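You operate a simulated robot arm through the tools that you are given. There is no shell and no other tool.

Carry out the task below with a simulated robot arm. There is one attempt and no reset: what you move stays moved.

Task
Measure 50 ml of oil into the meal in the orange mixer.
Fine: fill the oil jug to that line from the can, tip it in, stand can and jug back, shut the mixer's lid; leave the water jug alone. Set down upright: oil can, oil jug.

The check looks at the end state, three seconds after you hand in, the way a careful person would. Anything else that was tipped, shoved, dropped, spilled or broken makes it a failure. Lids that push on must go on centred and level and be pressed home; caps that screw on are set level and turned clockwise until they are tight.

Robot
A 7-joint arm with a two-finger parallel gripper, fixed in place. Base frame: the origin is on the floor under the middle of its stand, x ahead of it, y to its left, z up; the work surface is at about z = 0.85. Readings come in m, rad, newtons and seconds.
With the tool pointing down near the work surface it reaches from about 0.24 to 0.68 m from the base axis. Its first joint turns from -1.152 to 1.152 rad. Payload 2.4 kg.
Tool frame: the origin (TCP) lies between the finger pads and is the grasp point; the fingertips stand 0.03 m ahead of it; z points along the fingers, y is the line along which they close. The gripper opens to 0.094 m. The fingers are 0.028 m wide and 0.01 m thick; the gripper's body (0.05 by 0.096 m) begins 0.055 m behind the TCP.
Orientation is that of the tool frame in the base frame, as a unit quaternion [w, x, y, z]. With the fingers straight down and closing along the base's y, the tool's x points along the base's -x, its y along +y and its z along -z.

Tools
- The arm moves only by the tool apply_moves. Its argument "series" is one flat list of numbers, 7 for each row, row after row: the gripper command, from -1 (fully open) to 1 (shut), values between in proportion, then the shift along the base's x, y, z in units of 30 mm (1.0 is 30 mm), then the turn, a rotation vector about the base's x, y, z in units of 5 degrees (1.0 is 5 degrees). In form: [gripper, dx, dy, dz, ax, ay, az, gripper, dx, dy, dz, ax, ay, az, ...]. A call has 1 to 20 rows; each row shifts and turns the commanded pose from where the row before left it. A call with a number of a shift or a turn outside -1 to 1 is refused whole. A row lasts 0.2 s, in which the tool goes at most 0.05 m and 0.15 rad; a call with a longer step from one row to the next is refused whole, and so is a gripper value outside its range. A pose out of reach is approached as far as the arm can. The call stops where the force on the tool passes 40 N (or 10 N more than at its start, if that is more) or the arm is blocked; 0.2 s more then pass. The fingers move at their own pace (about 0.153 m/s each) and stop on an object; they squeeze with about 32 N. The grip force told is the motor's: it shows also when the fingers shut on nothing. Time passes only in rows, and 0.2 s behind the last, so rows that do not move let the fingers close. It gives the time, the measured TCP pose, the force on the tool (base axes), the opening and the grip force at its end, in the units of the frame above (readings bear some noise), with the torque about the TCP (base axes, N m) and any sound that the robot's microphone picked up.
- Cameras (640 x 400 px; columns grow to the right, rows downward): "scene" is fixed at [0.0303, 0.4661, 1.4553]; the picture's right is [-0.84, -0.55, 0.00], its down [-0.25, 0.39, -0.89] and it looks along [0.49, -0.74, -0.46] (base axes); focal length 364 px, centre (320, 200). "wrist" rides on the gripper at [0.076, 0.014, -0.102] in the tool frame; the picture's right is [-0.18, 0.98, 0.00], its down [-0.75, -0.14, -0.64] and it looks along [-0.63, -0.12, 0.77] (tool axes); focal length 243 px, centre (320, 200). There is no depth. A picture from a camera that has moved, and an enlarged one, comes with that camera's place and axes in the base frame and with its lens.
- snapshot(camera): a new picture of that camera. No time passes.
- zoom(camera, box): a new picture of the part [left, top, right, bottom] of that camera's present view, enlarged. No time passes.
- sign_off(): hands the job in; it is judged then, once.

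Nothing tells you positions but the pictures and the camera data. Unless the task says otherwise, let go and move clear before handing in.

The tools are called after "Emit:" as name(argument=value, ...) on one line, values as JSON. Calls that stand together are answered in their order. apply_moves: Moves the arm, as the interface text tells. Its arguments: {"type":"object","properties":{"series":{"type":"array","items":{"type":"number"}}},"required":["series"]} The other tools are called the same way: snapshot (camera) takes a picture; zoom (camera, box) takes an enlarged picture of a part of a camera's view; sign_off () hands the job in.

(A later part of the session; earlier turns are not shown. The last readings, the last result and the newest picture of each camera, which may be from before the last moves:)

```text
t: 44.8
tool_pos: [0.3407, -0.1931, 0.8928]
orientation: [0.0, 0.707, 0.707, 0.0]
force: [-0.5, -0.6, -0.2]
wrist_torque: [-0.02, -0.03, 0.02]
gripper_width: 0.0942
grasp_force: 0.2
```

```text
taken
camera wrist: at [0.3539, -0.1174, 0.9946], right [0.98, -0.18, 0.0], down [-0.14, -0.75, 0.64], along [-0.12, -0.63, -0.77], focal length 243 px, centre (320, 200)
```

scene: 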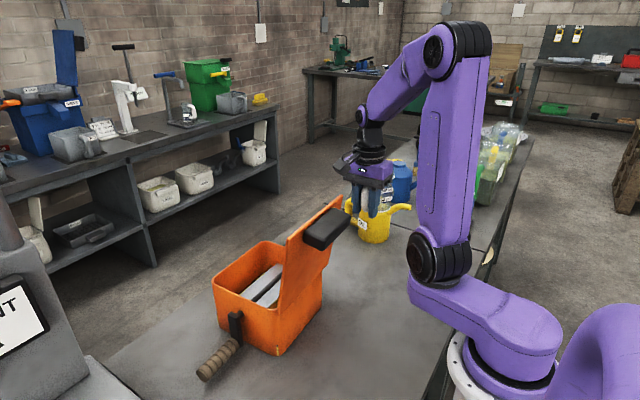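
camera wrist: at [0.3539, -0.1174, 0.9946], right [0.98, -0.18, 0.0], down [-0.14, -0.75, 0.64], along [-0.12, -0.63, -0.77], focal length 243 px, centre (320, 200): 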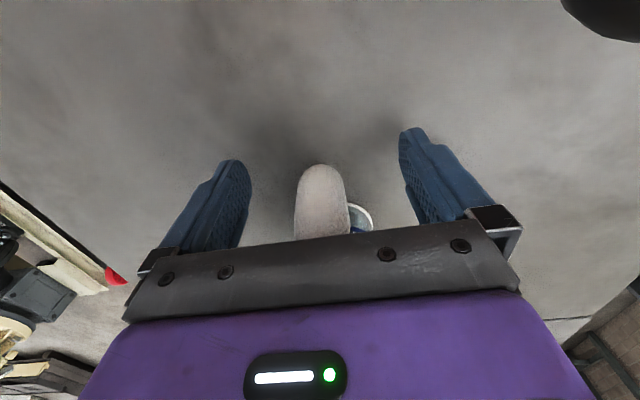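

The jug stands on the bench, its handle free between the fingers. I'll rise straight up and go above the can's handle.

Emit:
apply_moves(series=[-1, 0, 0, 0.5, 0, 0, 0, -1, 0, 0, 1, 0, 0, 0, -1, 0, 0, 1, 0, 0, 0, -1, 0, 0, 1, 0, 0, 0, -1, 0, 0, 1, 0, 0, 0, -1, 0, 0, 1, 0, 0, 0, -1, 0, 0, 1, 0, 0, 0, -1, 0, 0, 1, 0, 0, 0, -1, 0, 0, 1, 0, 0, 0])

Emit:
snapshot(camera="wrist")

Emit:
snapshot(camera="scene")

```text
t: 46.8
tool_pos: [0.3402, -0.1934, 1.1481]
orientation: [0.0, 0.707, 0.707, 0.0]
force: [0.1, 0.8, 0.4]
wrist_torque: [0.02, 0.0, 0.04]
gripper_width: 0.0939
grasp_force: 0.1
```

```text
taken
camera wrist: at [0.354, -0.1166, 1.2507], right [0.98, -0.18, 0.0], down [-0.14, -0.75, 0.64], along [-0.12, -0.63, -0.77], focal length 243 px, centre (320, 200)
```

wrist: 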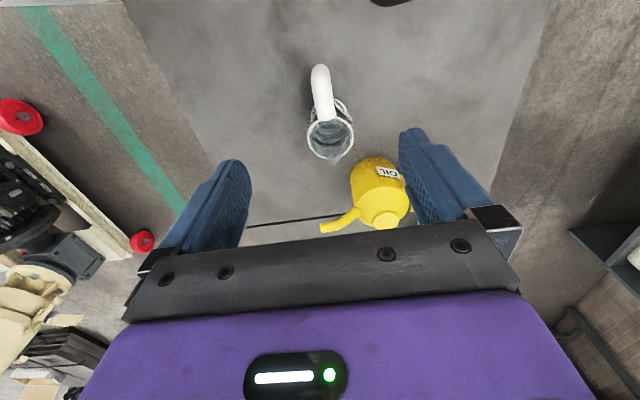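

```text
taken
```

scene: 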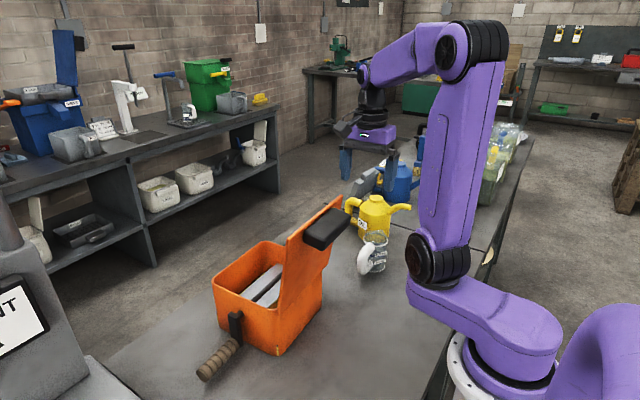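

Emit:
zoom(camera="scene", box=[345, 185, 415, 285])

Emit:
zoom(camera="wrist", box=[280, 50, 420, 240])

```text
4.00 times, centred on (380, 235) of scene
camera zoom: at [0.0303, 0.4661, 1.4553], right [-0.84, -0.55, 0.0], down [-0.25, 0.39, -0.89], along [0.49, -0.74, -0.46], focal length 1454 px, centre (80, 60)
```

zoom: 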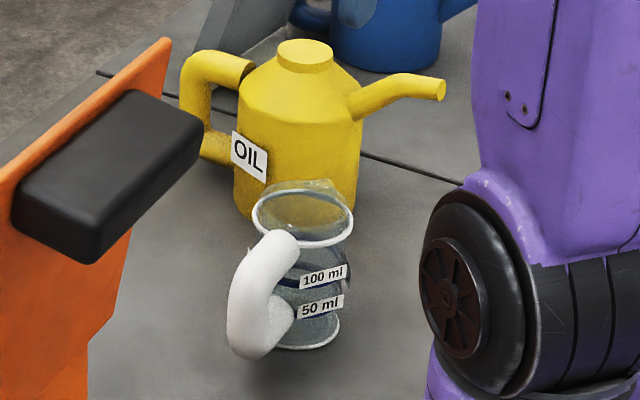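

```text
2.11 times, centred on (350, 145) of wrist
camera zoom: at [0.354, -0.1166, 1.2507], right [0.98, -0.18, 0.0], down [-0.14, -0.75, 0.64], along [-0.12, -0.63, -0.77], focal length 511 px, centre (257, 316)
```

zoom: 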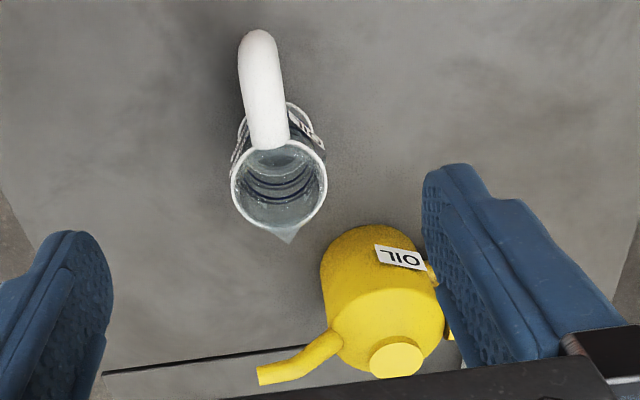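

The jug stands at (0.341, -0.270) with its 50 ml label facing the scene camera. I'll move above the can's handle with the tool turned so the camera looks toward the base.

Emit:
apply_moves(series=[-1, 0.278, -0.387, -0.05, 0, 0, -1, -1, 0.278, -0.387, -0.05, 0, 0, -1, -1, 0.278, -0.387, -0.05, 0, 0, -1, -1, 0.278, -0.387, -0.05, 0, 0, -1, -1, 0.278, -0.387, -0.05, 0, 0, -1, -1, 0.278, -0.387, -0.05, 0, 0, -1, -1, 0.278, -0.387, -0.05, 0, 0, -1, -1, 0.278, -0.387, -0.05, 0, 0, -1, -1, 0.278, -0.387, -0.05, 0, 0, -1, -1, 0.278, -0.387, -0.05, 0, 0, -1, -1, 0.278, -0.387, -0.05, 0, 0, -1, -1, 0.278, -0.387, -0.05, 0, 0, -1, -1, 0.278, -0.387, -0.05, 0, 0, -1, -1, 0.278, -0.387, -0.05, 0, 0, -1, -1, 0.278, -0.387, -0.05, 0, 0, -1, -1, 0.278, -0.387, -0.05, 0, 0, -1, -1, 0.278, -0.387, -0.05, 0, 0, -1, -1, 0.278, -0.387, -0.05, 0, 0, -1, -1, 0, 0, 0, 0, 0, 0])

Emit:
snapshot(camera="wrist")

Emit:
zoom(camera="wrist", box=[250, 80, 390, 240])

```text
t: 50.8
tool_pos: [0.4882, -0.4015, 1.1204]
orientation: [-0.001, 1.0, -0.002, -0.001]
force: [-0.1, -0.1, -0.5]
wrist_torque: [-0.01, -0.01, 0.04]
gripper_width: 0.094
grasp_force: 0.1
```

```text
taken
camera wrist: at [0.5654, -0.417, 1.2228], right [-0.18, -0.98, 0.0], down [-0.75, 0.14, 0.64], along [-0.63, 0.12, -0.77], focal length 243 px, centre (320, 200)
```

wrist: 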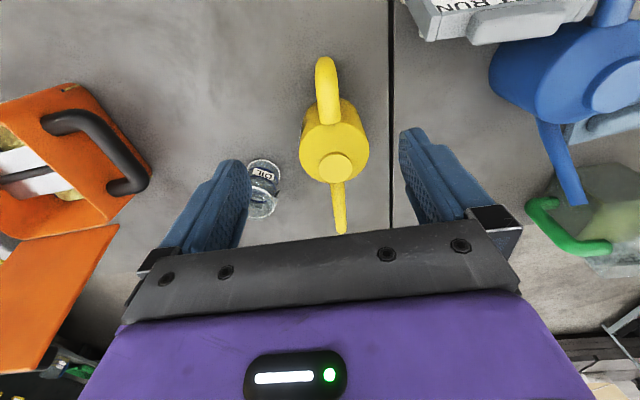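

```text
2.50 times, centred on (320, 160) of wrist
camera zoom: at [0.5654, -0.417, 1.2228], right [-0.18, -0.98, 0.0], down [-0.75, 0.14, 0.64], along [-0.63, 0.12, -0.77], focal length 606 px, centre (320, 300)
```

zoom: 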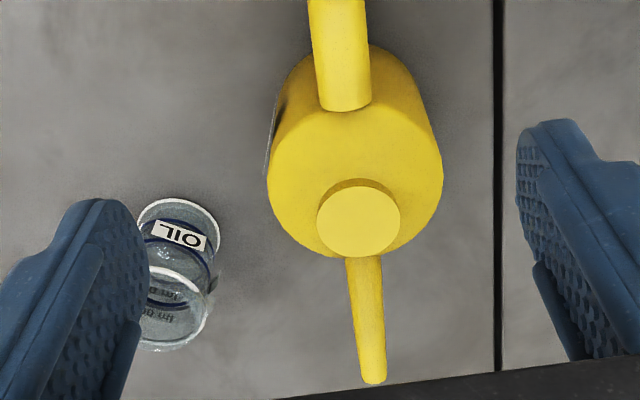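

Emit:
zoom(camera="wrist", box=[280, 40, 390, 150])

```text
3.64 times, centred on (335, 95) of wrist
camera zoom: at [0.5654, -0.417, 1.2228], right [-0.18, -0.98, 0.0], down [-0.75, 0.14, 0.64], along [-0.63, 0.12, -0.77], focal length 882 px, centre (266, 582)
```

zoom: 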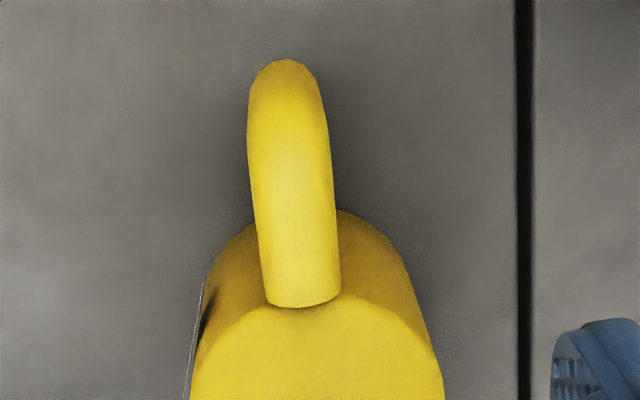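

Emit:
apply_moves(series=[-1, 0.12, -0.08, -1, 0, 0, -0.6, -1, 0.12, -0.08, -1, 0, 0, 0, -1, 0.12, -0.08, -1, 0, 0, 0, -1, 0, 0, -1, 0, 0, 0, -1, 0, 0, -0.3, 0, 0, 0, -1, 0, 0, 0, 0, 0, 0])

Emit:
snapshot(camera="wrist")

```text
t: 52.2
tool_pos: [0.4999, -0.4095, 0.991]
orientation: [-0.001, 1.0, -0.026, -0.001]
force: [-0.6, 0.3, 0.4]
wrist_torque: [-0.01, -0.02, 0.0]
gripper_width: 0.0942
grasp_force: 0.0
```

```text
taken
camera wrist: at [0.5758, -0.4277, 1.0936], right [-0.23, -0.97, 0.0], down [-0.75, 0.18, 0.64], along [-0.62, 0.15, -0.77], focal length 243 px, centre (320, 200)
```

wrist: 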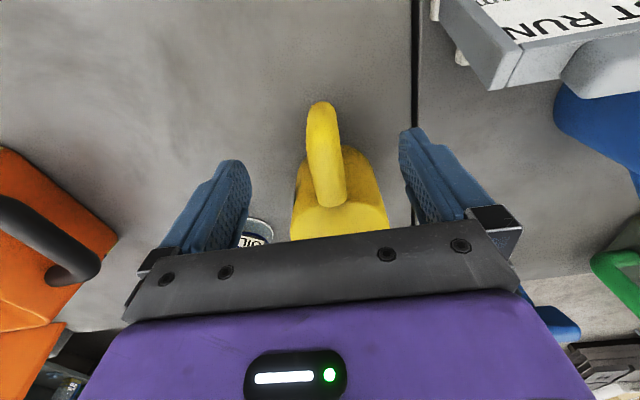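

Emit:
zoom(camera="wrist", box=[260, 80, 400, 215])

Emit:
zoom(camera="scene", box=[330, 160, 430, 250])

```text
2.96 times, centred on (330, 148) of wrist
camera zoom: at [0.5758, -0.4277, 1.0936], right [-0.23, -0.97, 0.0], down [-0.75, 0.18, 0.64], along [-0.62, 0.15, -0.77], focal length 719 px, centre (290, 356)
```

zoom: 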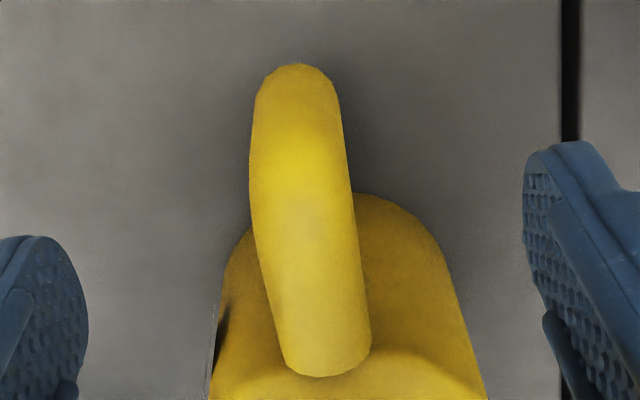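

```text
4.44 times, centred on (380, 205) of scene
camera zoom: at [0.0303, 0.4661, 1.4553], right [-0.84, -0.55, 0.0], down [-0.25, 0.39, -0.89], along [0.49, -0.74, -0.46], focal length 1615 px, centre (53, 178)
```

zoom: 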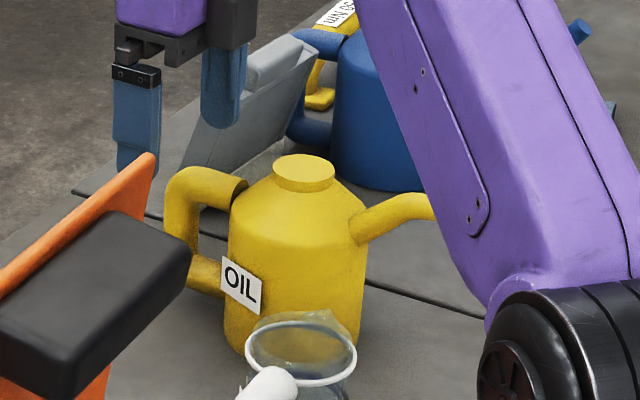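

Emit:
apply_moves(series=[-1, 0, -0.04, -0.8, 0, 0, 0, -1, 0, 0, -0.8, 0, 0, 0, -1, 0, 0, -0.8, 0, 0, 0, -1, 0, 0, -0.13, 0, 0, 0, -1, 0, 0, 0, 0, 0, 0])

Emit:
snapshot(camera="wrist")

Emit:
zoom(camera="scene", box=[330, 160, 430, 250])

```text
t: 53.4
tool_pos: [0.4996, -0.4097, 0.9144]
orientation: [0.0, 1.0, -0.025, 0.0]
force: [0.4, -0.4, 0.1]
wrist_torque: [0.02, 0.01, 0.0]
gripper_width: 0.094
grasp_force: 0.0
```

```text
taken
camera wrist: at [0.5752, -0.4287, 1.0173], right [-0.23, -0.97, 0.0], down [-0.75, 0.18, 0.64], along [-0.62, 0.15, -0.77], focal length 243 px, centre (320, 200)
```

wrist: 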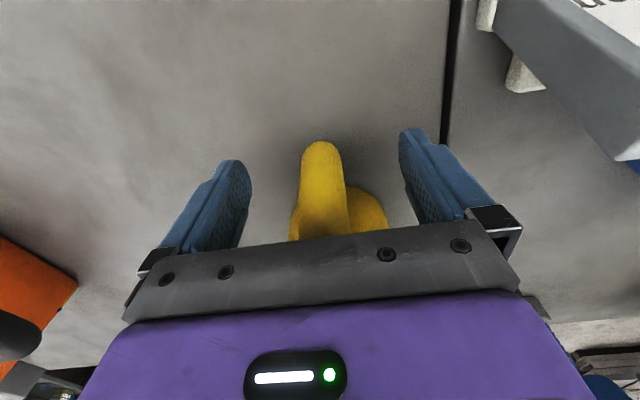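

```text
4.44 times, centred on (380, 205) of scene
camera zoom: at [0.0303, 0.4661, 1.4553], right [-0.84, -0.55, 0.0], down [-0.25, 0.39, -0.89], along [0.49, -0.74, -0.46], focal length 1615 px, centre (53, 178)
```

zoom: 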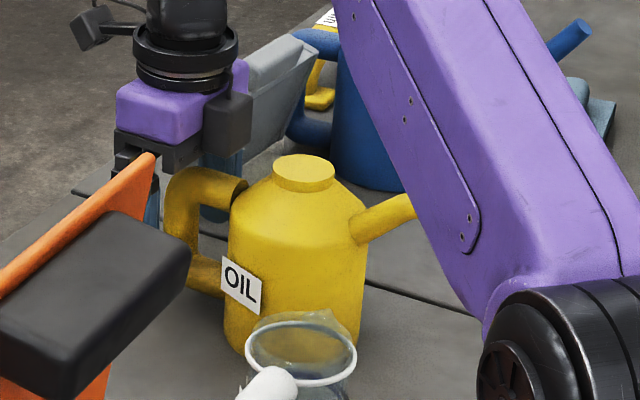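

The handle tube is centred between the fingers. Closing on it.

Emit:
apply_moves(series=[1, 0, 0, 0, 0, 0, 0, 1, 0, 0, 0, 0, 0, 0, 1, 0, 0, 0, 0, 0, 0, 1, 0, 0, 0, 0, 0, 0])

Emit:
snapshot(camera="wrist")

```text
t: 54.4
tool_pos: [0.4998, -0.4114, 0.9165]
orientation: [0.0, 1.0, -0.026, 0.001]
force: [0.8, 0.3, 0.2]
wrist_torque: [-0.01, -0.05, 0.0]
gripper_width: 0.029
grasp_force: 32.2
```

```text
taken
camera wrist: at [0.5754, -0.4287, 1.0175], right [-0.23, -0.97, 0.0], down [-0.75, 0.18, 0.64], along [-0.62, 0.15, -0.77], focal length 243 px, centre (320, 200)
```

wrist: 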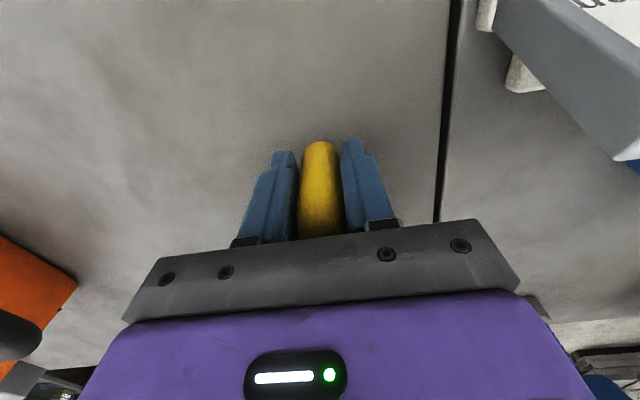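

Emit:
apply_moves(series=[1, 0, 0, 0.2, 0, 0, 0, 1, 0, 0, 0.4, 0, 0, 0, 1, 0, 0, 0.6, 0, 0, 0, 1, 0, 0, 0, 0, 0, 0])

Emit:
zoom(camera="scene", box=[330, 150, 430, 250])

```text
t: 55.4
tool_pos: [0.4993, -0.4095, 0.9527]
orientation: [0.0, 1.0, -0.026, 0.0]
force: [-0.2, -0.4, -7.5]
wrist_torque: [0.0, -0.49, 0.01]
gripper_width: 0.029
grasp_force: 31.8
```

```text
4.00 times, centred on (380, 200) of scene
camera zoom: at [0.0304, 0.4661, 1.4553], right [-0.84, -0.55, 0.0], down [-0.25, 0.39, -0.89], along [0.49, -0.74, -0.46], focal length 1454 px, centre (80, 200)
```

zoom: 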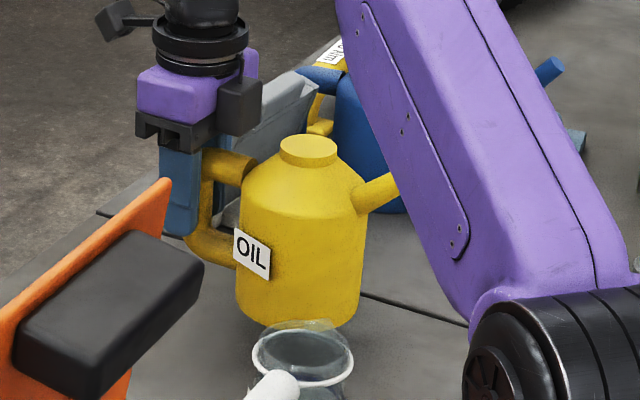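

The can lifts level (about 7.5 N). I'll raise it clear of the jug's rim and bring it behind the jug so the spout points over the jug from the far side.

Emit:
apply_moves(series=[1, 0, 0, 0.5, 0, 0, 0, 1, 0, 0, 0.8, 0, 0, 0, 1, 0, 0, 0.8, 0, 0, 0, 1, 0, 0, 0.8, 0, 0, 0, 1, 0, 0, 0.6, 0, 0, 0, 1, 0.17, 0.465, 0.05, 0, 0, 0.073, 1, 0.17, 0.465, 0.05, 0, 0, 0.073, 1, 0.17, 0.465, 0, 0, 0, 0.073, 1, 0.17, 0.465, 0, 0, 0, 0.073, 1, 0.17, 0.465, 0, 0, 0, 0.073, 1, 0.17, 0.465, 0, 0, 0, 0.073, 1, 0.17, 0.465, 0, 0, 0, 0.073, 1, 0.17, 0.465, 0, 0, 0, 0.073, 1, 0.17, 0.465, 0, 0, 0, 0.073, 1, 0.17, 0.465, 0, 0, 0, 0.073, 1, 0, 0, 0, 0, 0, 0])

Emit:
snapshot(camera="scene")

Emit:
snapshot(camera="wrist")

```text
t: 58.8
tool_pos: [0.5526, -0.2689, 1.0606]
orientation: [0.0, 1.0, 0.006, -0.001]
force: [-0.4, -0.1, -6.2]
wrist_torque: [0.04, -0.49, -0.03]
gripper_width: 0.0286
grasp_force: 32.6
```

```text
taken
```

scene: 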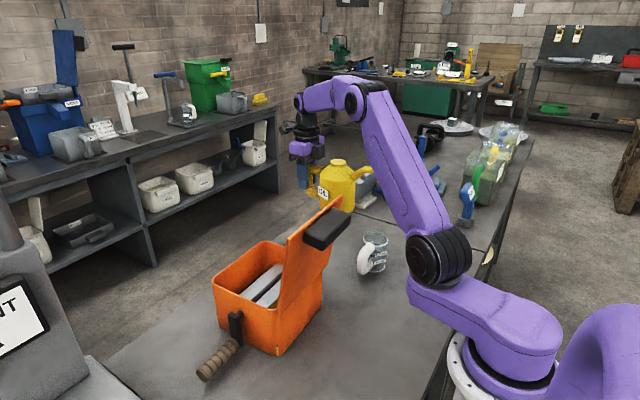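

```text
taken
camera wrist: at [0.6279, -0.2833, 1.1621], right [-0.17, -0.98, 0.0], down [-0.76, 0.13, 0.64], along [-0.63, 0.11, -0.77], focal length 243 px, centre (320, 200)
```

wrist: 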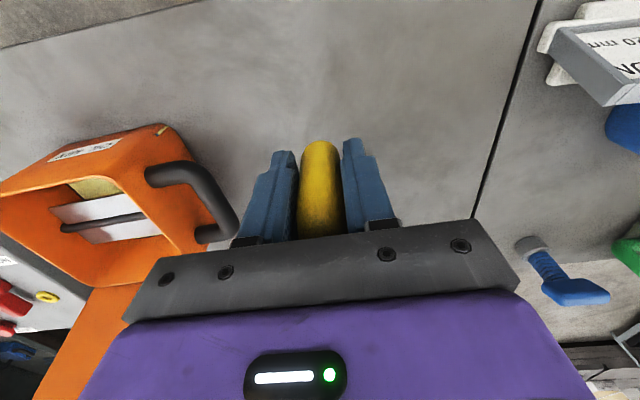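

Emit:
zoom(camera="scene", box=[290, 130, 430, 290])

```text
2.50 times, centred on (360, 210) of scene
camera zoom: at [0.0304, 0.4661, 1.4553], right [-0.84, -0.55, 0.0], down [-0.25, 0.39, -0.89], along [0.49, -0.74, -0.46], focal length 909 px, centre (220, 175)
```

zoom: 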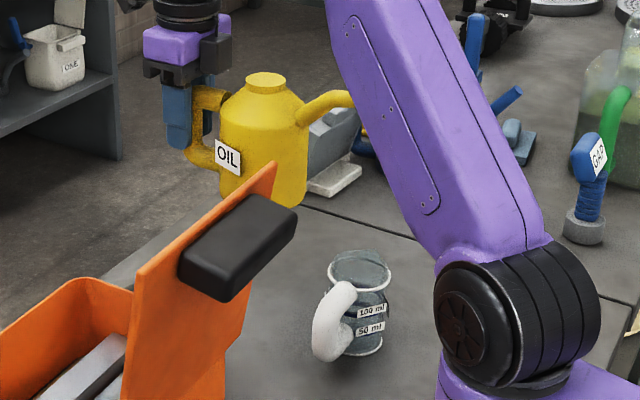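

Emit:
apply_moves(series=[1, 0.02, -0.005, -0.29, 0, -0.5, 0, 1, 0.02, -0.005, -0.29, 0, -0.5, 0, 1, 0.02, -0.005, -0.29, 0, -0.5, 0, 1, 0.02, -0.005, -0.29, 0, -0.5, 0, 1, 0.02, -0.005, -0.29, 0, -0.5, 0, 1, 0.02, -0.005, -0.29, 0, -0.5, 0, 1, 0.02, 0, -0.29, 0, -0.5, 0, 1, 0.02, 0, -0.29, 0, -0.5, 0, 1, 0, 0, 0, 0, 0, 0])

Emit:
zoom(camera="scene", box=[290, 150, 430, 290])

Emit:
snapshot(camera="wrist")

```text
t: 60.8
tool_pos: [0.5556, -0.2698, 0.9906]
orientation: [0.0, 0.985, 0.006, 0.173]
force: [-0.6, -0.3, -5.3]
wrist_torque: [0.01, -0.48, 0.01]
gripper_width: 0.0286
grasp_force: 31.9
```

```text
2.86 times, centred on (360, 220) of scene
camera zoom: at [0.0304, 0.4661, 1.4553], right [-0.84, -0.55, 0.0], down [-0.25, 0.39, -0.89], along [0.49, -0.74, -0.46], focal length 1038 px, centre (206, 143)
```

zoom: 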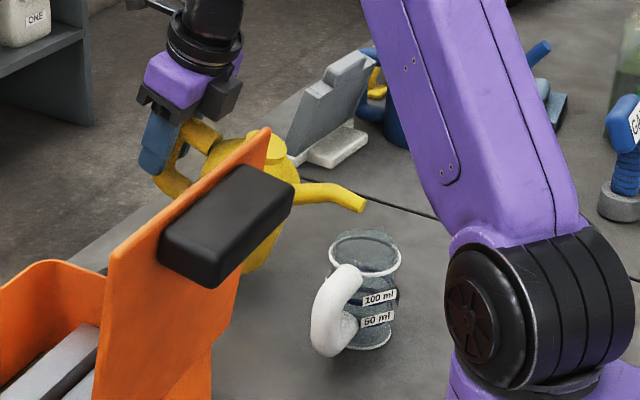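

```text
taken
camera wrist: at [0.5923, -0.2842, 1.1121], right [-0.16, -0.98, -0.06], down [-0.93, 0.13, 0.34], along [-0.33, 0.11, -0.94], focal length 243 px, centre (320, 200)
```

wrist: 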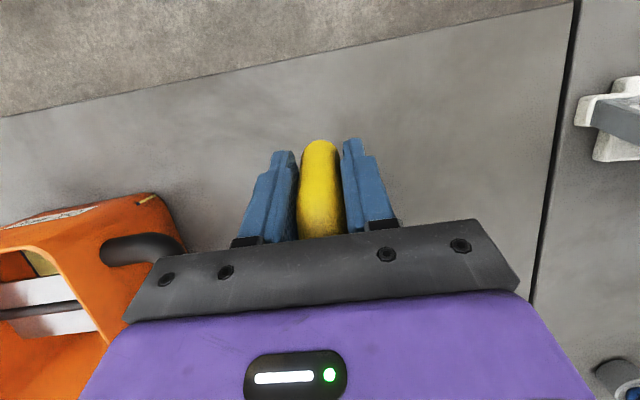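

The spout tip is about 5 cm above the jug's rim and roughly centred on it; nothing flows yet at 20 degrees. I'll tilt in small steps, holding the tip above the jug mouth.

Emit:
apply_moves(series=[1, -0.025, -0.01, 0.075, 0, -0.4, 0, 1, -0.025, -0.01, 0.075, 0, -0.4, 0, 1, -0.025, -0.01, 0.075, 0, -0.4, 0, 1, -0.025, -0.01, 0.075, 0, -0.4, 0])

Emit:
zoom(camera="scene", box=[330, 190, 420, 285])

```text
t: 61.8
tool_pos: [0.553, -0.2721, 0.999]
orientation: [0.001, 0.97, 0.005, 0.241]
force: [-0.8, 0.2, -6.6]
wrist_torque: [0.02, -0.43, -0.01]
gripper_width: 0.0289
grasp_force: 32.3
```

```text
4.21 times, centred on (375, 238) of scene
camera zoom: at [0.0304, 0.4661, 1.4553], right [-0.84, -0.55, 0.0], down [-0.25, 0.39, -0.89], along [0.49, -0.74, -0.46], focal length 1530 px, centre (88, 42)
```

zoom: 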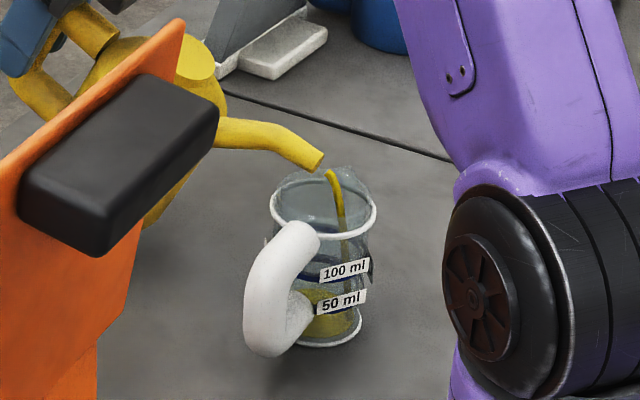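

Oil is flowing into the jug and the level rises fast. I'll tip the can back at once.

Emit:
apply_moves(series=[1, 0, 0, 0, 0, 1, 0, 1, 0, 0, 0, 0, 1, 0])

Emit:
zoom(camera="scene", box=[330, 190, 420, 285])

Emit:
zoom(camera="scene", box=[360, 225, 395, 275])

```text
t: 62.4
tool_pos: [0.5537, -0.2722, 0.9988]
orientation: [0.001, 0.988, 0.004, 0.155]
force: [-0.5, -0.1, -5.5]
wrist_torque: [0.01, -0.47, 0.01]
gripper_width: 0.0287
grasp_force: 31.9
```

```text
4.21 times, centred on (375, 238) of scene
camera zoom: at [0.0304, 0.4661, 1.4553], right [-0.84, -0.55, 0.0], down [-0.25, 0.39, -0.89], along [0.49, -0.74, -0.46], focal length 1530 px, centre (88, 42)
```

zoom: 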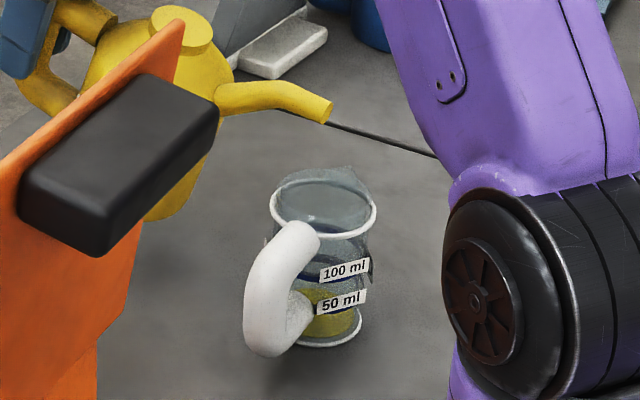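

```text
8.00 times, centred on (378, 250) of scene
camera zoom: at [0.0304, 0.4661, 1.4553], right [-0.84, -0.55, 0.0], down [-0.25, 0.39, -0.89], along [0.49, -0.74, -0.46], focal length 2908 px, centre (-140, -200)
```

zoom: 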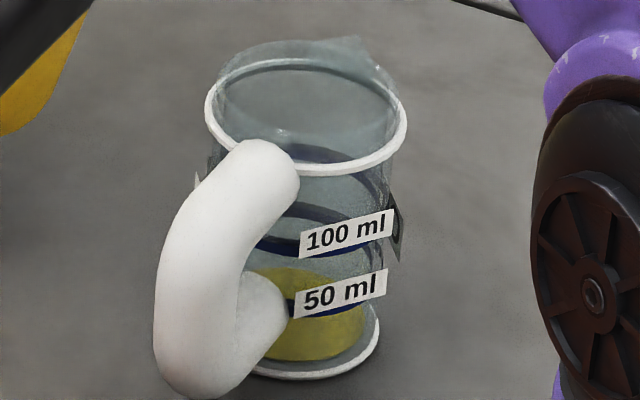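

Emit:
zoom(camera="scene", box=[376, 248, 392, 274])

Emit:
zoom(camera="scene", box=[384, 252, 393, 264])

```text
15.38 times, centred on (384, 261) of scene
camera zoom: at [0.0304, 0.4661, 1.4553], right [-0.84, -0.55, 0.0], down [-0.25, 0.39, -0.89], along [0.49, -0.74, -0.46], focal length 5592 px, centre (-665, -738)
```

zoom: 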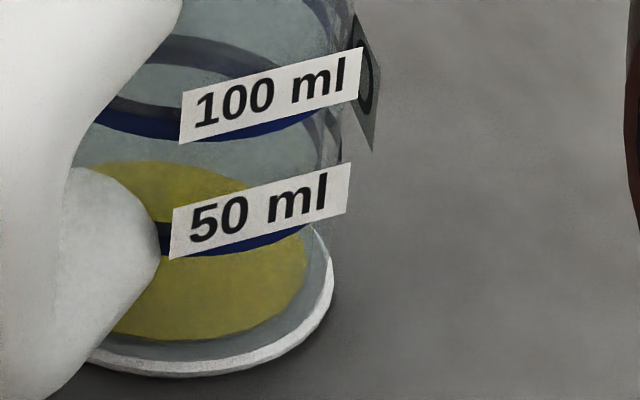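

```text
16.00 times, centred on (388, 258) of scene
camera zoom: at [0.0304, 0.4661, 1.4553], right [-0.84, -0.55, 0.0], down [-0.25, 0.39, -0.89], along [0.49, -0.74, -0.46], focal length 5815 px, centre (-776, -728)
```

zoom: 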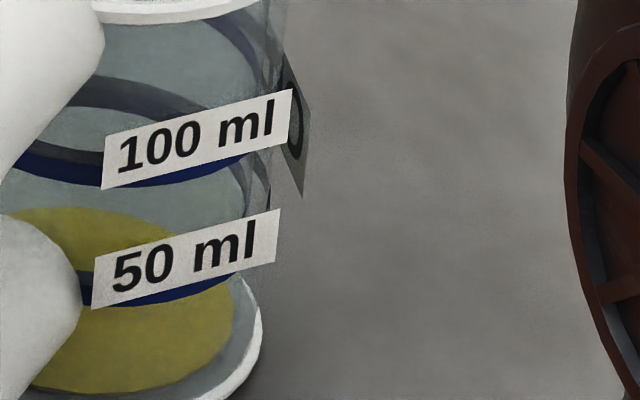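

The flow stopped when tipped back. Reading the geometry, the oil is only a thin layer so far (roughly 8–10 ml): its surface ellipse sits well below the 50 ml ring. I'll pour again in short, watched steps.

Emit:
apply_moves(series=[1, 0.06, 0, 0, 0, -1, 0, 1, 0.06, 0, 0, 0, -1, 0])

Emit:
zoom(camera="scene", box=[360, 225, 395, 275])

Emit:
zoom(camera="scene", box=[376, 248, 392, 274])

```text
t: 63.0
tool_pos: [0.5561, -0.2728, 0.9998]
orientation: [0.001, 0.97, 0.005, 0.242]
force: [-0.9, 0.0, -6.7]
wrist_torque: [0.0, -0.44, 0.0]
gripper_width: 0.0289
grasp_force: 31.7
```

```text
8.00 times, centred on (378, 250) of scene
camera zoom: at [0.0304, 0.4661, 1.4553], right [-0.84, -0.55, 0.0], down [-0.25, 0.39, -0.89], along [0.49, -0.74, -0.46], focal length 2908 px, centre (-140, -200)
```

zoom: 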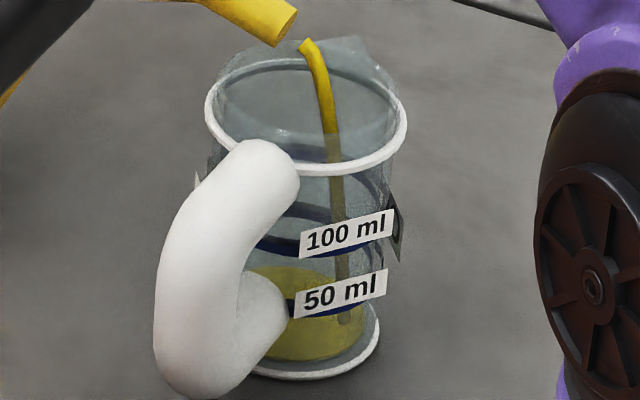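

```text
15.38 times, centred on (384, 261) of scene
camera zoom: at [0.0304, 0.4661, 1.4553], right [-0.84, -0.55, 0.0], down [-0.25, 0.39, -0.89], along [0.49, -0.74, -0.46], focal length 5592 px, centre (-665, -738)
```

zoom: 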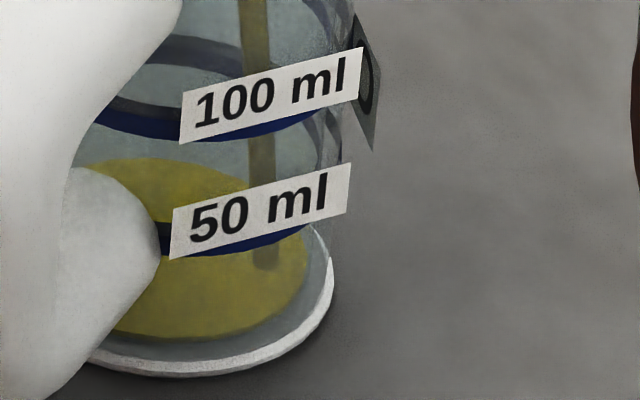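

The stream lands inside but toward the base side of the jug; I'll shift the can about 1 cm away from the base while pouring goes on.

Emit:
apply_moves(series=[1, 0.2, 0.03, 0, 0, 0, 0, 1, 0.15, 0.03, 0, 0, 0, 0])

Emit:
zoom(camera="scene", box=[360, 225, 395, 275])

Emit:
zoom(camera="scene", box=[376, 248, 392, 274])

```text
t: 63.6
tool_pos: [0.5662, -0.2706, 0.999]
orientation: [0.001, 0.97, 0.005, 0.242]
force: [-0.7, 0.3, -5.6]
wrist_torque: [0.02, -0.41, 0.0]
gripper_width: 0.0287
grasp_force: 31.9
```

```text
8.00 times, centred on (378, 250) of scene
camera zoom: at [0.0304, 0.4661, 1.4553], right [-0.84, -0.55, 0.0], down [-0.25, 0.39, -0.89], along [0.49, -0.74, -0.46], focal length 2908 px, centre (-140, -200)
```

zoom: 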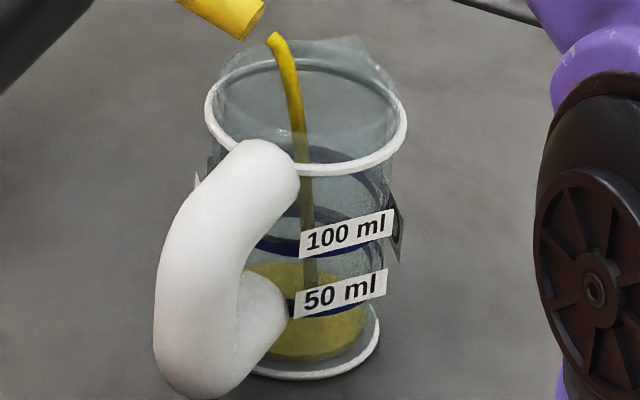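

```text
15.38 times, centred on (384, 261) of scene
camera zoom: at [0.0304, 0.4661, 1.4553], right [-0.84, -0.55, 0.0], down [-0.25, 0.39, -0.89], along [0.49, -0.74, -0.46], focal length 5592 px, centre (-665, -738)
```

zoom: 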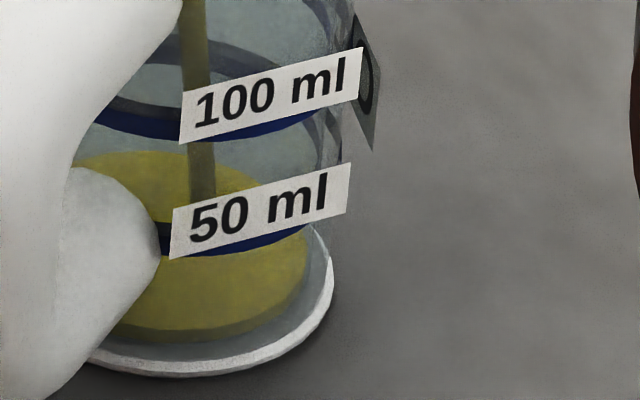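

Emit:
apply_moves(series=[1, 0, 0, 0, 0, 0, 0, 1, 0, 0, 0, 0, 0, 0, 1, 0, 0, 0, 0, 0, 0, 1, 0, 0, 0, 0, 0, 0, 1, 0, 0, 0, 0, 0, 0])

Emit:
zoom(camera="scene", box=[360, 225, 395, 275])

Emit:
zoom(camera="scene", box=[376, 248, 392, 274])

```text
t: 64.8
tool_pos: [0.5679, -0.2707, 0.9994]
orientation: [0.001, 0.97, 0.005, 0.241]
force: [0.1, -0.2, -6.9]
wrist_torque: [0.03, -0.44, 0.0]
gripper_width: 0.0287
grasp_force: 32.4
```

```text
8.00 times, centred on (378, 250) of scene
camera zoom: at [0.0304, 0.4661, 1.4553], right [-0.84, -0.55, 0.0], down [-0.25, 0.39, -0.89], along [0.49, -0.74, -0.46], focal length 2908 px, centre (-140, -200)
```

zoom: 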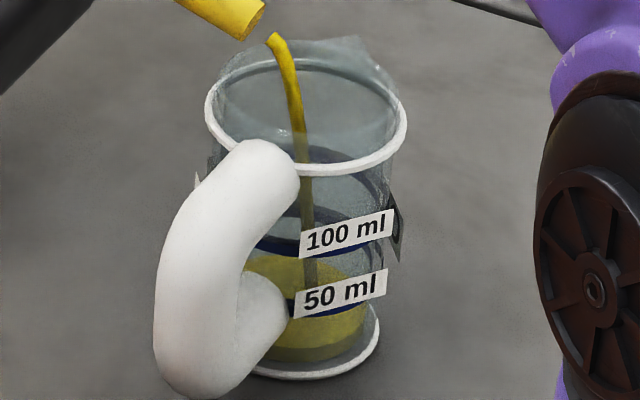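

```text
15.38 times, centred on (384, 261) of scene
camera zoom: at [0.0304, 0.4661, 1.4553], right [-0.84, -0.55, 0.0], down [-0.25, 0.39, -0.89], along [0.49, -0.74, -0.46], focal length 5592 px, centre (-665, -738)
```

zoom: 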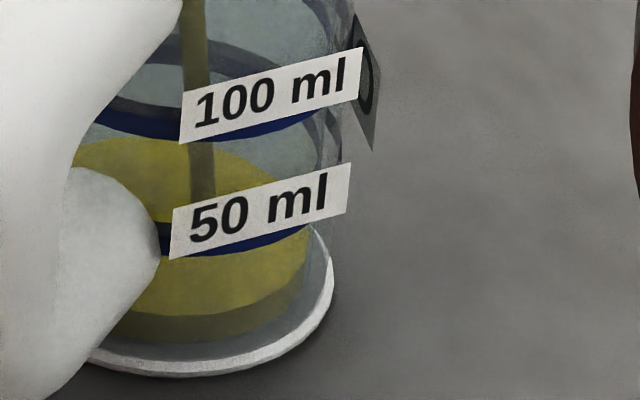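

The stream is steady and centred; the layer is about 6 mm deep and rising some 4–5 ml per second. I'll hold for about 3 s more and look.

Emit:
apply_moves(series=[1, 0, 0, 0, 0, 0, 0, 1, 0, 0, 0, 0, 0, 0, 1, 0, 0, 0, 0, 0, 0, 1, 0, 0, 0, 0, 0, 0, 1, 0, 0, 0, 0, 0, 0, 1, 0, 0, 0, 0, 0, 0, 1, 0, 0, 0, 0, 0, 0, 1, 0, 0, 0, 0, 0, 0, 1, 0, 0, 0, 0, 0, 0, 1, 0, 0, 0, 0, 0, 0, 1, 0, 0, 0, 0, 0, 0, 1, 0, 0, 0, 0, 0, 0, 1, 0, 0, 0, 0, 0, 0])

Emit:
zoom(camera="scene", box=[360, 225, 395, 275])

Emit:
zoom(camera="scene", box=[376, 248, 392, 274])

```text
t: 67.6
tool_pos: [0.5683, -0.2696, 0.9986]
orientation: [0.001, 0.97, 0.005, 0.242]
force: [-0.6, -0.4, -5.9]
wrist_torque: [-0.01, -0.42, 0.02]
gripper_width: 0.029
grasp_force: 32.4
```

```text
8.00 times, centred on (378, 250) of scene
camera zoom: at [0.0304, 0.4661, 1.4553], right [-0.84, -0.55, 0.0], down [-0.25, 0.39, -0.89], along [0.49, -0.74, -0.46], focal length 2908 px, centre (-140, -200)
```

zoom: 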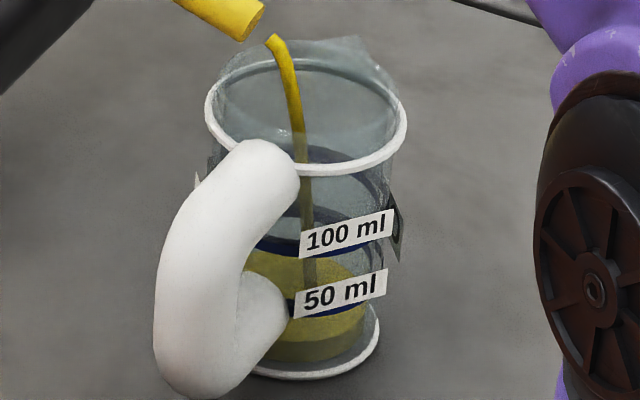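

```text
15.38 times, centred on (384, 261) of scene
camera zoom: at [0.0304, 0.4661, 1.4553], right [-0.84, -0.55, 0.0], down [-0.25, 0.39, -0.89], along [0.49, -0.74, -0.46], focal length 5592 px, centre (-665, -738)
```

zoom: 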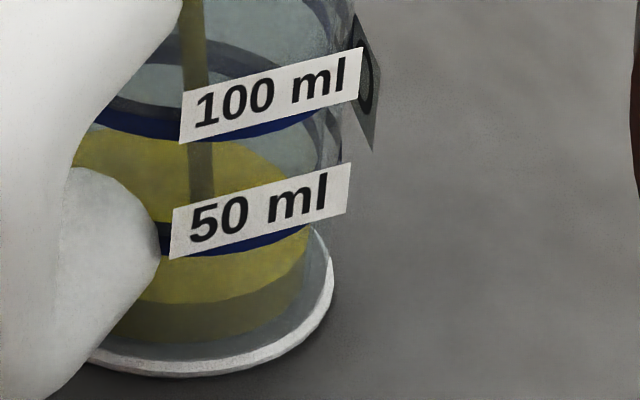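

Emit:
apply_moves(series=[1, -0.03, 0, 0.18, 0, -0.3, 0, 1, -0.03, 0, 0.18, 0, -0.3, 0, 1, 0, 0, 0, 0, 0, 0, 1, 0, 0, 0, 0, 0, 0, 1, 0, 0, 0, 0, 0, 0])

Emit:
zoom(camera="scene", box=[360, 225, 395, 275])

Emit:
zoom(camera="scene", box=[376, 248, 392, 274])

```text
t: 68.8
tool_pos: [0.5653, -0.271, 1.0098]
orientation: [0.001, 0.964, 0.006, 0.266]
force: [1.1, -0.2, -5.5]
wrist_torque: [-0.04, -0.4, 0.02]
gripper_width: 0.029
grasp_force: 31.9
```

```text
8.00 times, centred on (378, 250) of scene
camera zoom: at [0.0304, 0.4661, 1.4553], right [-0.84, -0.55, 0.0], down [-0.25, 0.39, -0.89], along [0.49, -0.74, -0.46], focal length 2908 px, centre (-140, -200)
```

zoom: 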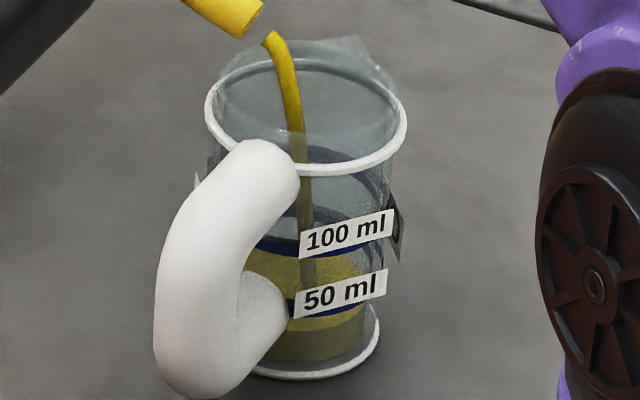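

```text
15.38 times, centred on (384, 261) of scene
camera zoom: at [0.0304, 0.4661, 1.4553], right [-0.84, -0.55, 0.0], down [-0.25, 0.39, -0.89], along [0.49, -0.74, -0.46], focal length 5592 px, centre (-665, -738)
```

zoom: 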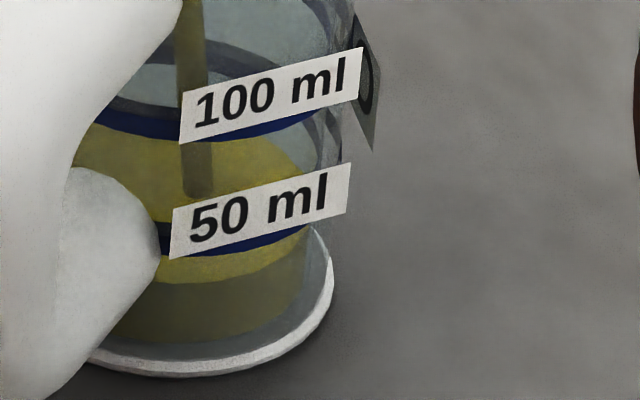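

Emit:
apply_moves(series=[1, 0, 0, 0, 0, 0, 0, 1, 0, 0, 0, 0, 0, 0, 1, 0, 0, 0, 0, 0, 0, 1, 0, 0, 0, 0, 0, 0, 1, 0, 0, 0, 0, 0, 0, 1, 0, 0, 0, 0, 0, 0])

Emit:
zoom(camera="scene", box=[376, 248, 392, 274])

```text
t: 70.2
tool_pos: [0.5658, -0.2704, 1.0105]
orientation: [0.001, 0.963, 0.006, 0.268]
force: [-0.8, -0.2, -5.7]
wrist_torque: [-0.01, -0.41, 0.01]
gripper_width: 0.0288
grasp_force: 32.2
```

```text
15.38 times, centred on (384, 261) of scene
camera zoom: at [0.0304, 0.4661, 1.4553], right [-0.84, -0.55, 0.0], down [-0.25, 0.39, -0.89], along [0.49, -0.74, -0.46], focal length 5592 px, centre (-665, -738)
```

zoom: 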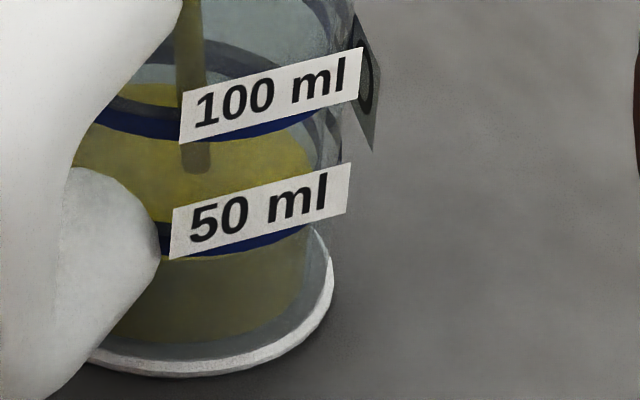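

The surface is nearing the line: by my reckoning about 35–38 ml. I'll go on in shorter steps.

Emit:
apply_moves(series=[1, 0, 0, 0, 0, 0, 0, 1, 0, 0, 0, 0, 0, 0])

Emit:
zoom(camera="scene", box=[376, 248, 392, 274])

Emit:
zoom(camera="scene", box=[372, 245, 384, 259])

```text
t: 70.8
tool_pos: [0.5653, -0.2692, 1.0098]
orientation: [0.001, 0.964, 0.005, 0.267]
force: [-0.1, -0.4, -5.0]
wrist_torque: [-0.04, -0.4, 0.01]
gripper_width: 0.0288
grasp_force: 32.2
```

```text
15.38 times, centred on (384, 261) of scene
camera zoom: at [0.0304, 0.4661, 1.4553], right [-0.84, -0.55, 0.0], down [-0.25, 0.39, -0.89], along [0.49, -0.74, -0.46], focal length 5592 px, centre (-665, -738)
```

zoom: 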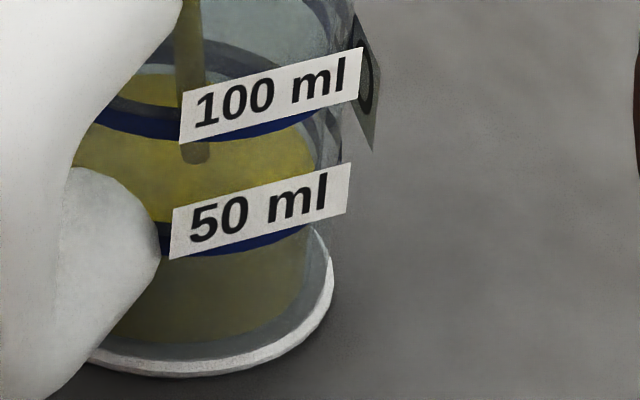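

```text
16.00 times, centred on (378, 252) of scene
camera zoom: at [0.0304, 0.4661, 1.4553], right [-0.84, -0.55, 0.0], down [-0.25, 0.39, -0.89], along [0.49, -0.74, -0.46], focal length 5815 px, centre (-608, -632)
```

zoom: 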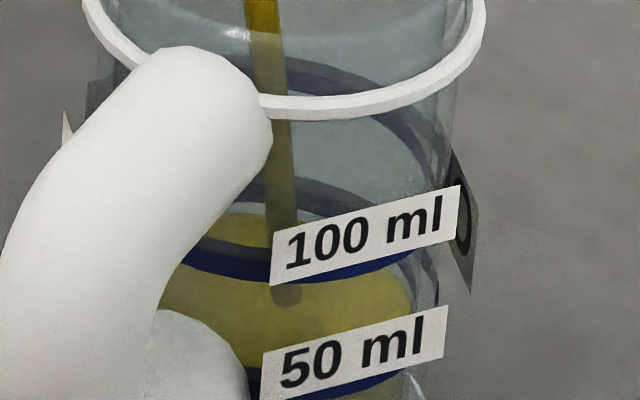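

The surface has nearly reached the far arc of the 50 ml ring; the last bit will come during the tip-back. Tipping back now.

Emit:
apply_moves(series=[1, 0, 0, 0, 0, 1, 0, 1, 0, 0, 0, 0, 1, 0])

Emit:
zoom(camera="scene", box=[376, 248, 392, 274])

Emit:
zoom(camera="scene", box=[330, 190, 420, 285])

```text
t: 71.4
tool_pos: [0.5649, -0.2701, 1.0094]
orientation: [0.001, 0.983, 0.006, 0.182]
force: [0.2, 0.8, -5.8]
wrist_torque: [0.01, -0.43, -0.04]
gripper_width: 0.0288
grasp_force: 32.2
```

```text
15.38 times, centred on (384, 261) of scene
camera zoom: at [0.0304, 0.4661, 1.4553], right [-0.84, -0.55, 0.0], down [-0.25, 0.39, -0.89], along [0.49, -0.74, -0.46], focal length 5592 px, centre (-665, -738)
```

zoom: 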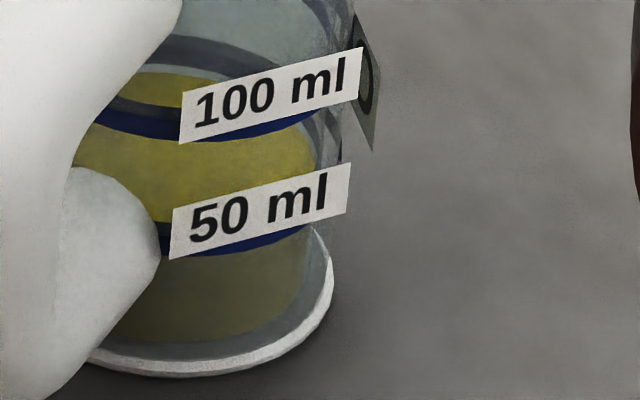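

```text
4.21 times, centred on (375, 238) of scene
camera zoom: at [0.0304, 0.4661, 1.4553], right [-0.84, -0.55, 0.0], down [-0.25, 0.39, -0.89], along [0.49, -0.74, -0.46], focal length 1530 px, centre (88, 42)
```

zoom: 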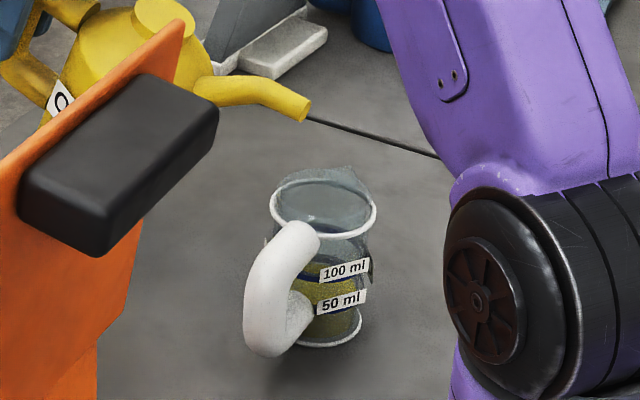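

Emit:
zoom(camera="scene", box=[368, 244, 384, 254])

Emit:
zoom(camera="scene", box=[378, 254, 388, 266])

```text
16.00 times, centred on (376, 249) of scene
camera zoom: at [0.0304, 0.4661, 1.4553], right [-0.84, -0.55, 0.0], down [-0.25, 0.39, -0.89], along [0.49, -0.74, -0.46], focal length 5815 px, centre (-576, -584)
```

zoom: 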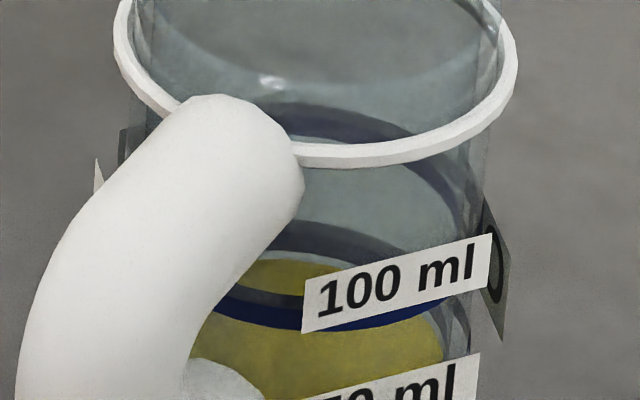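

```text
16.00 times, centred on (383, 260) of scene
camera zoom: at [0.0304, 0.4661, 1.4553], right [-0.84, -0.55, 0.0], down [-0.25, 0.39, -0.89], along [0.49, -0.74, -0.46], focal length 5815 px, centre (-688, -760)
```

zoom: 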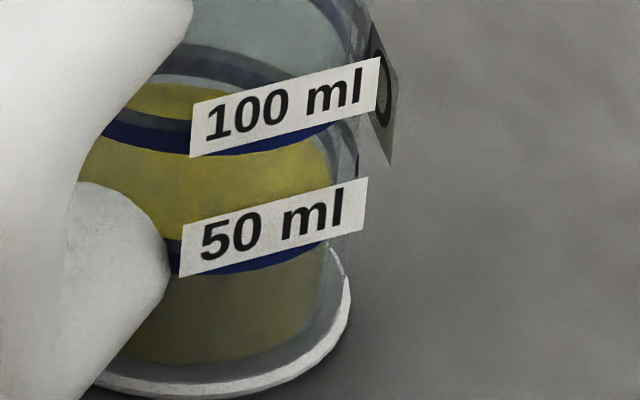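

The level reads about 1–1.5 mm under the middle of the 50 ml line (roughly 47 ml). One short pulse should bring it up to the line.

Emit:
apply_moves(series=[1, 0, 0, 0, 0, -1, 0, 1, 0, 0, 0, 0, -1, 0, 1, 0, 0, 0, 0, 1, 0, 1, 0, 0, 0, 0, 1, 0])

Emit:
zoom(camera="scene", box=[368, 244, 384, 254])

Emit:
zoom(camera="scene", box=[330, 190, 420, 285])

```text
t: 72.4
tool_pos: [0.5656, -0.2696, 1.0092]
orientation: [0.001, 0.983, 0.004, 0.181]
force: [0.9, 0.5, -6.3]
wrist_torque: [-0.01, -0.41, 0.01]
gripper_width: 0.029
grasp_force: 32.3
```

```text
16.00 times, centred on (376, 249) of scene
camera zoom: at [0.0304, 0.4661, 1.4553], right [-0.84, -0.55, 0.0], down [-0.25, 0.39, -0.89], along [0.49, -0.74, -0.46], focal length 5815 px, centre (-576, -584)
```

zoom: 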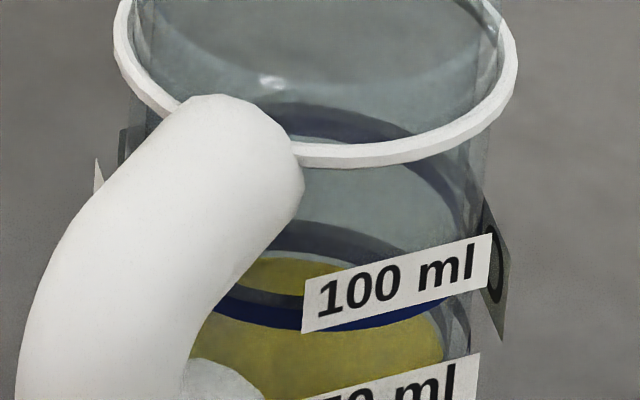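

```text
4.21 times, centred on (375, 238) of scene
camera zoom: at [0.0304, 0.4661, 1.4553], right [-0.84, -0.55, 0.0], down [-0.25, 0.39, -0.89], along [0.49, -0.74, -0.46], focal length 1530 px, centre (88, 42)
```

zoom: 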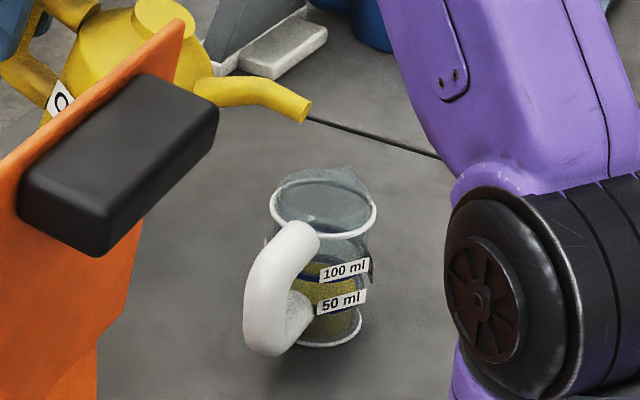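

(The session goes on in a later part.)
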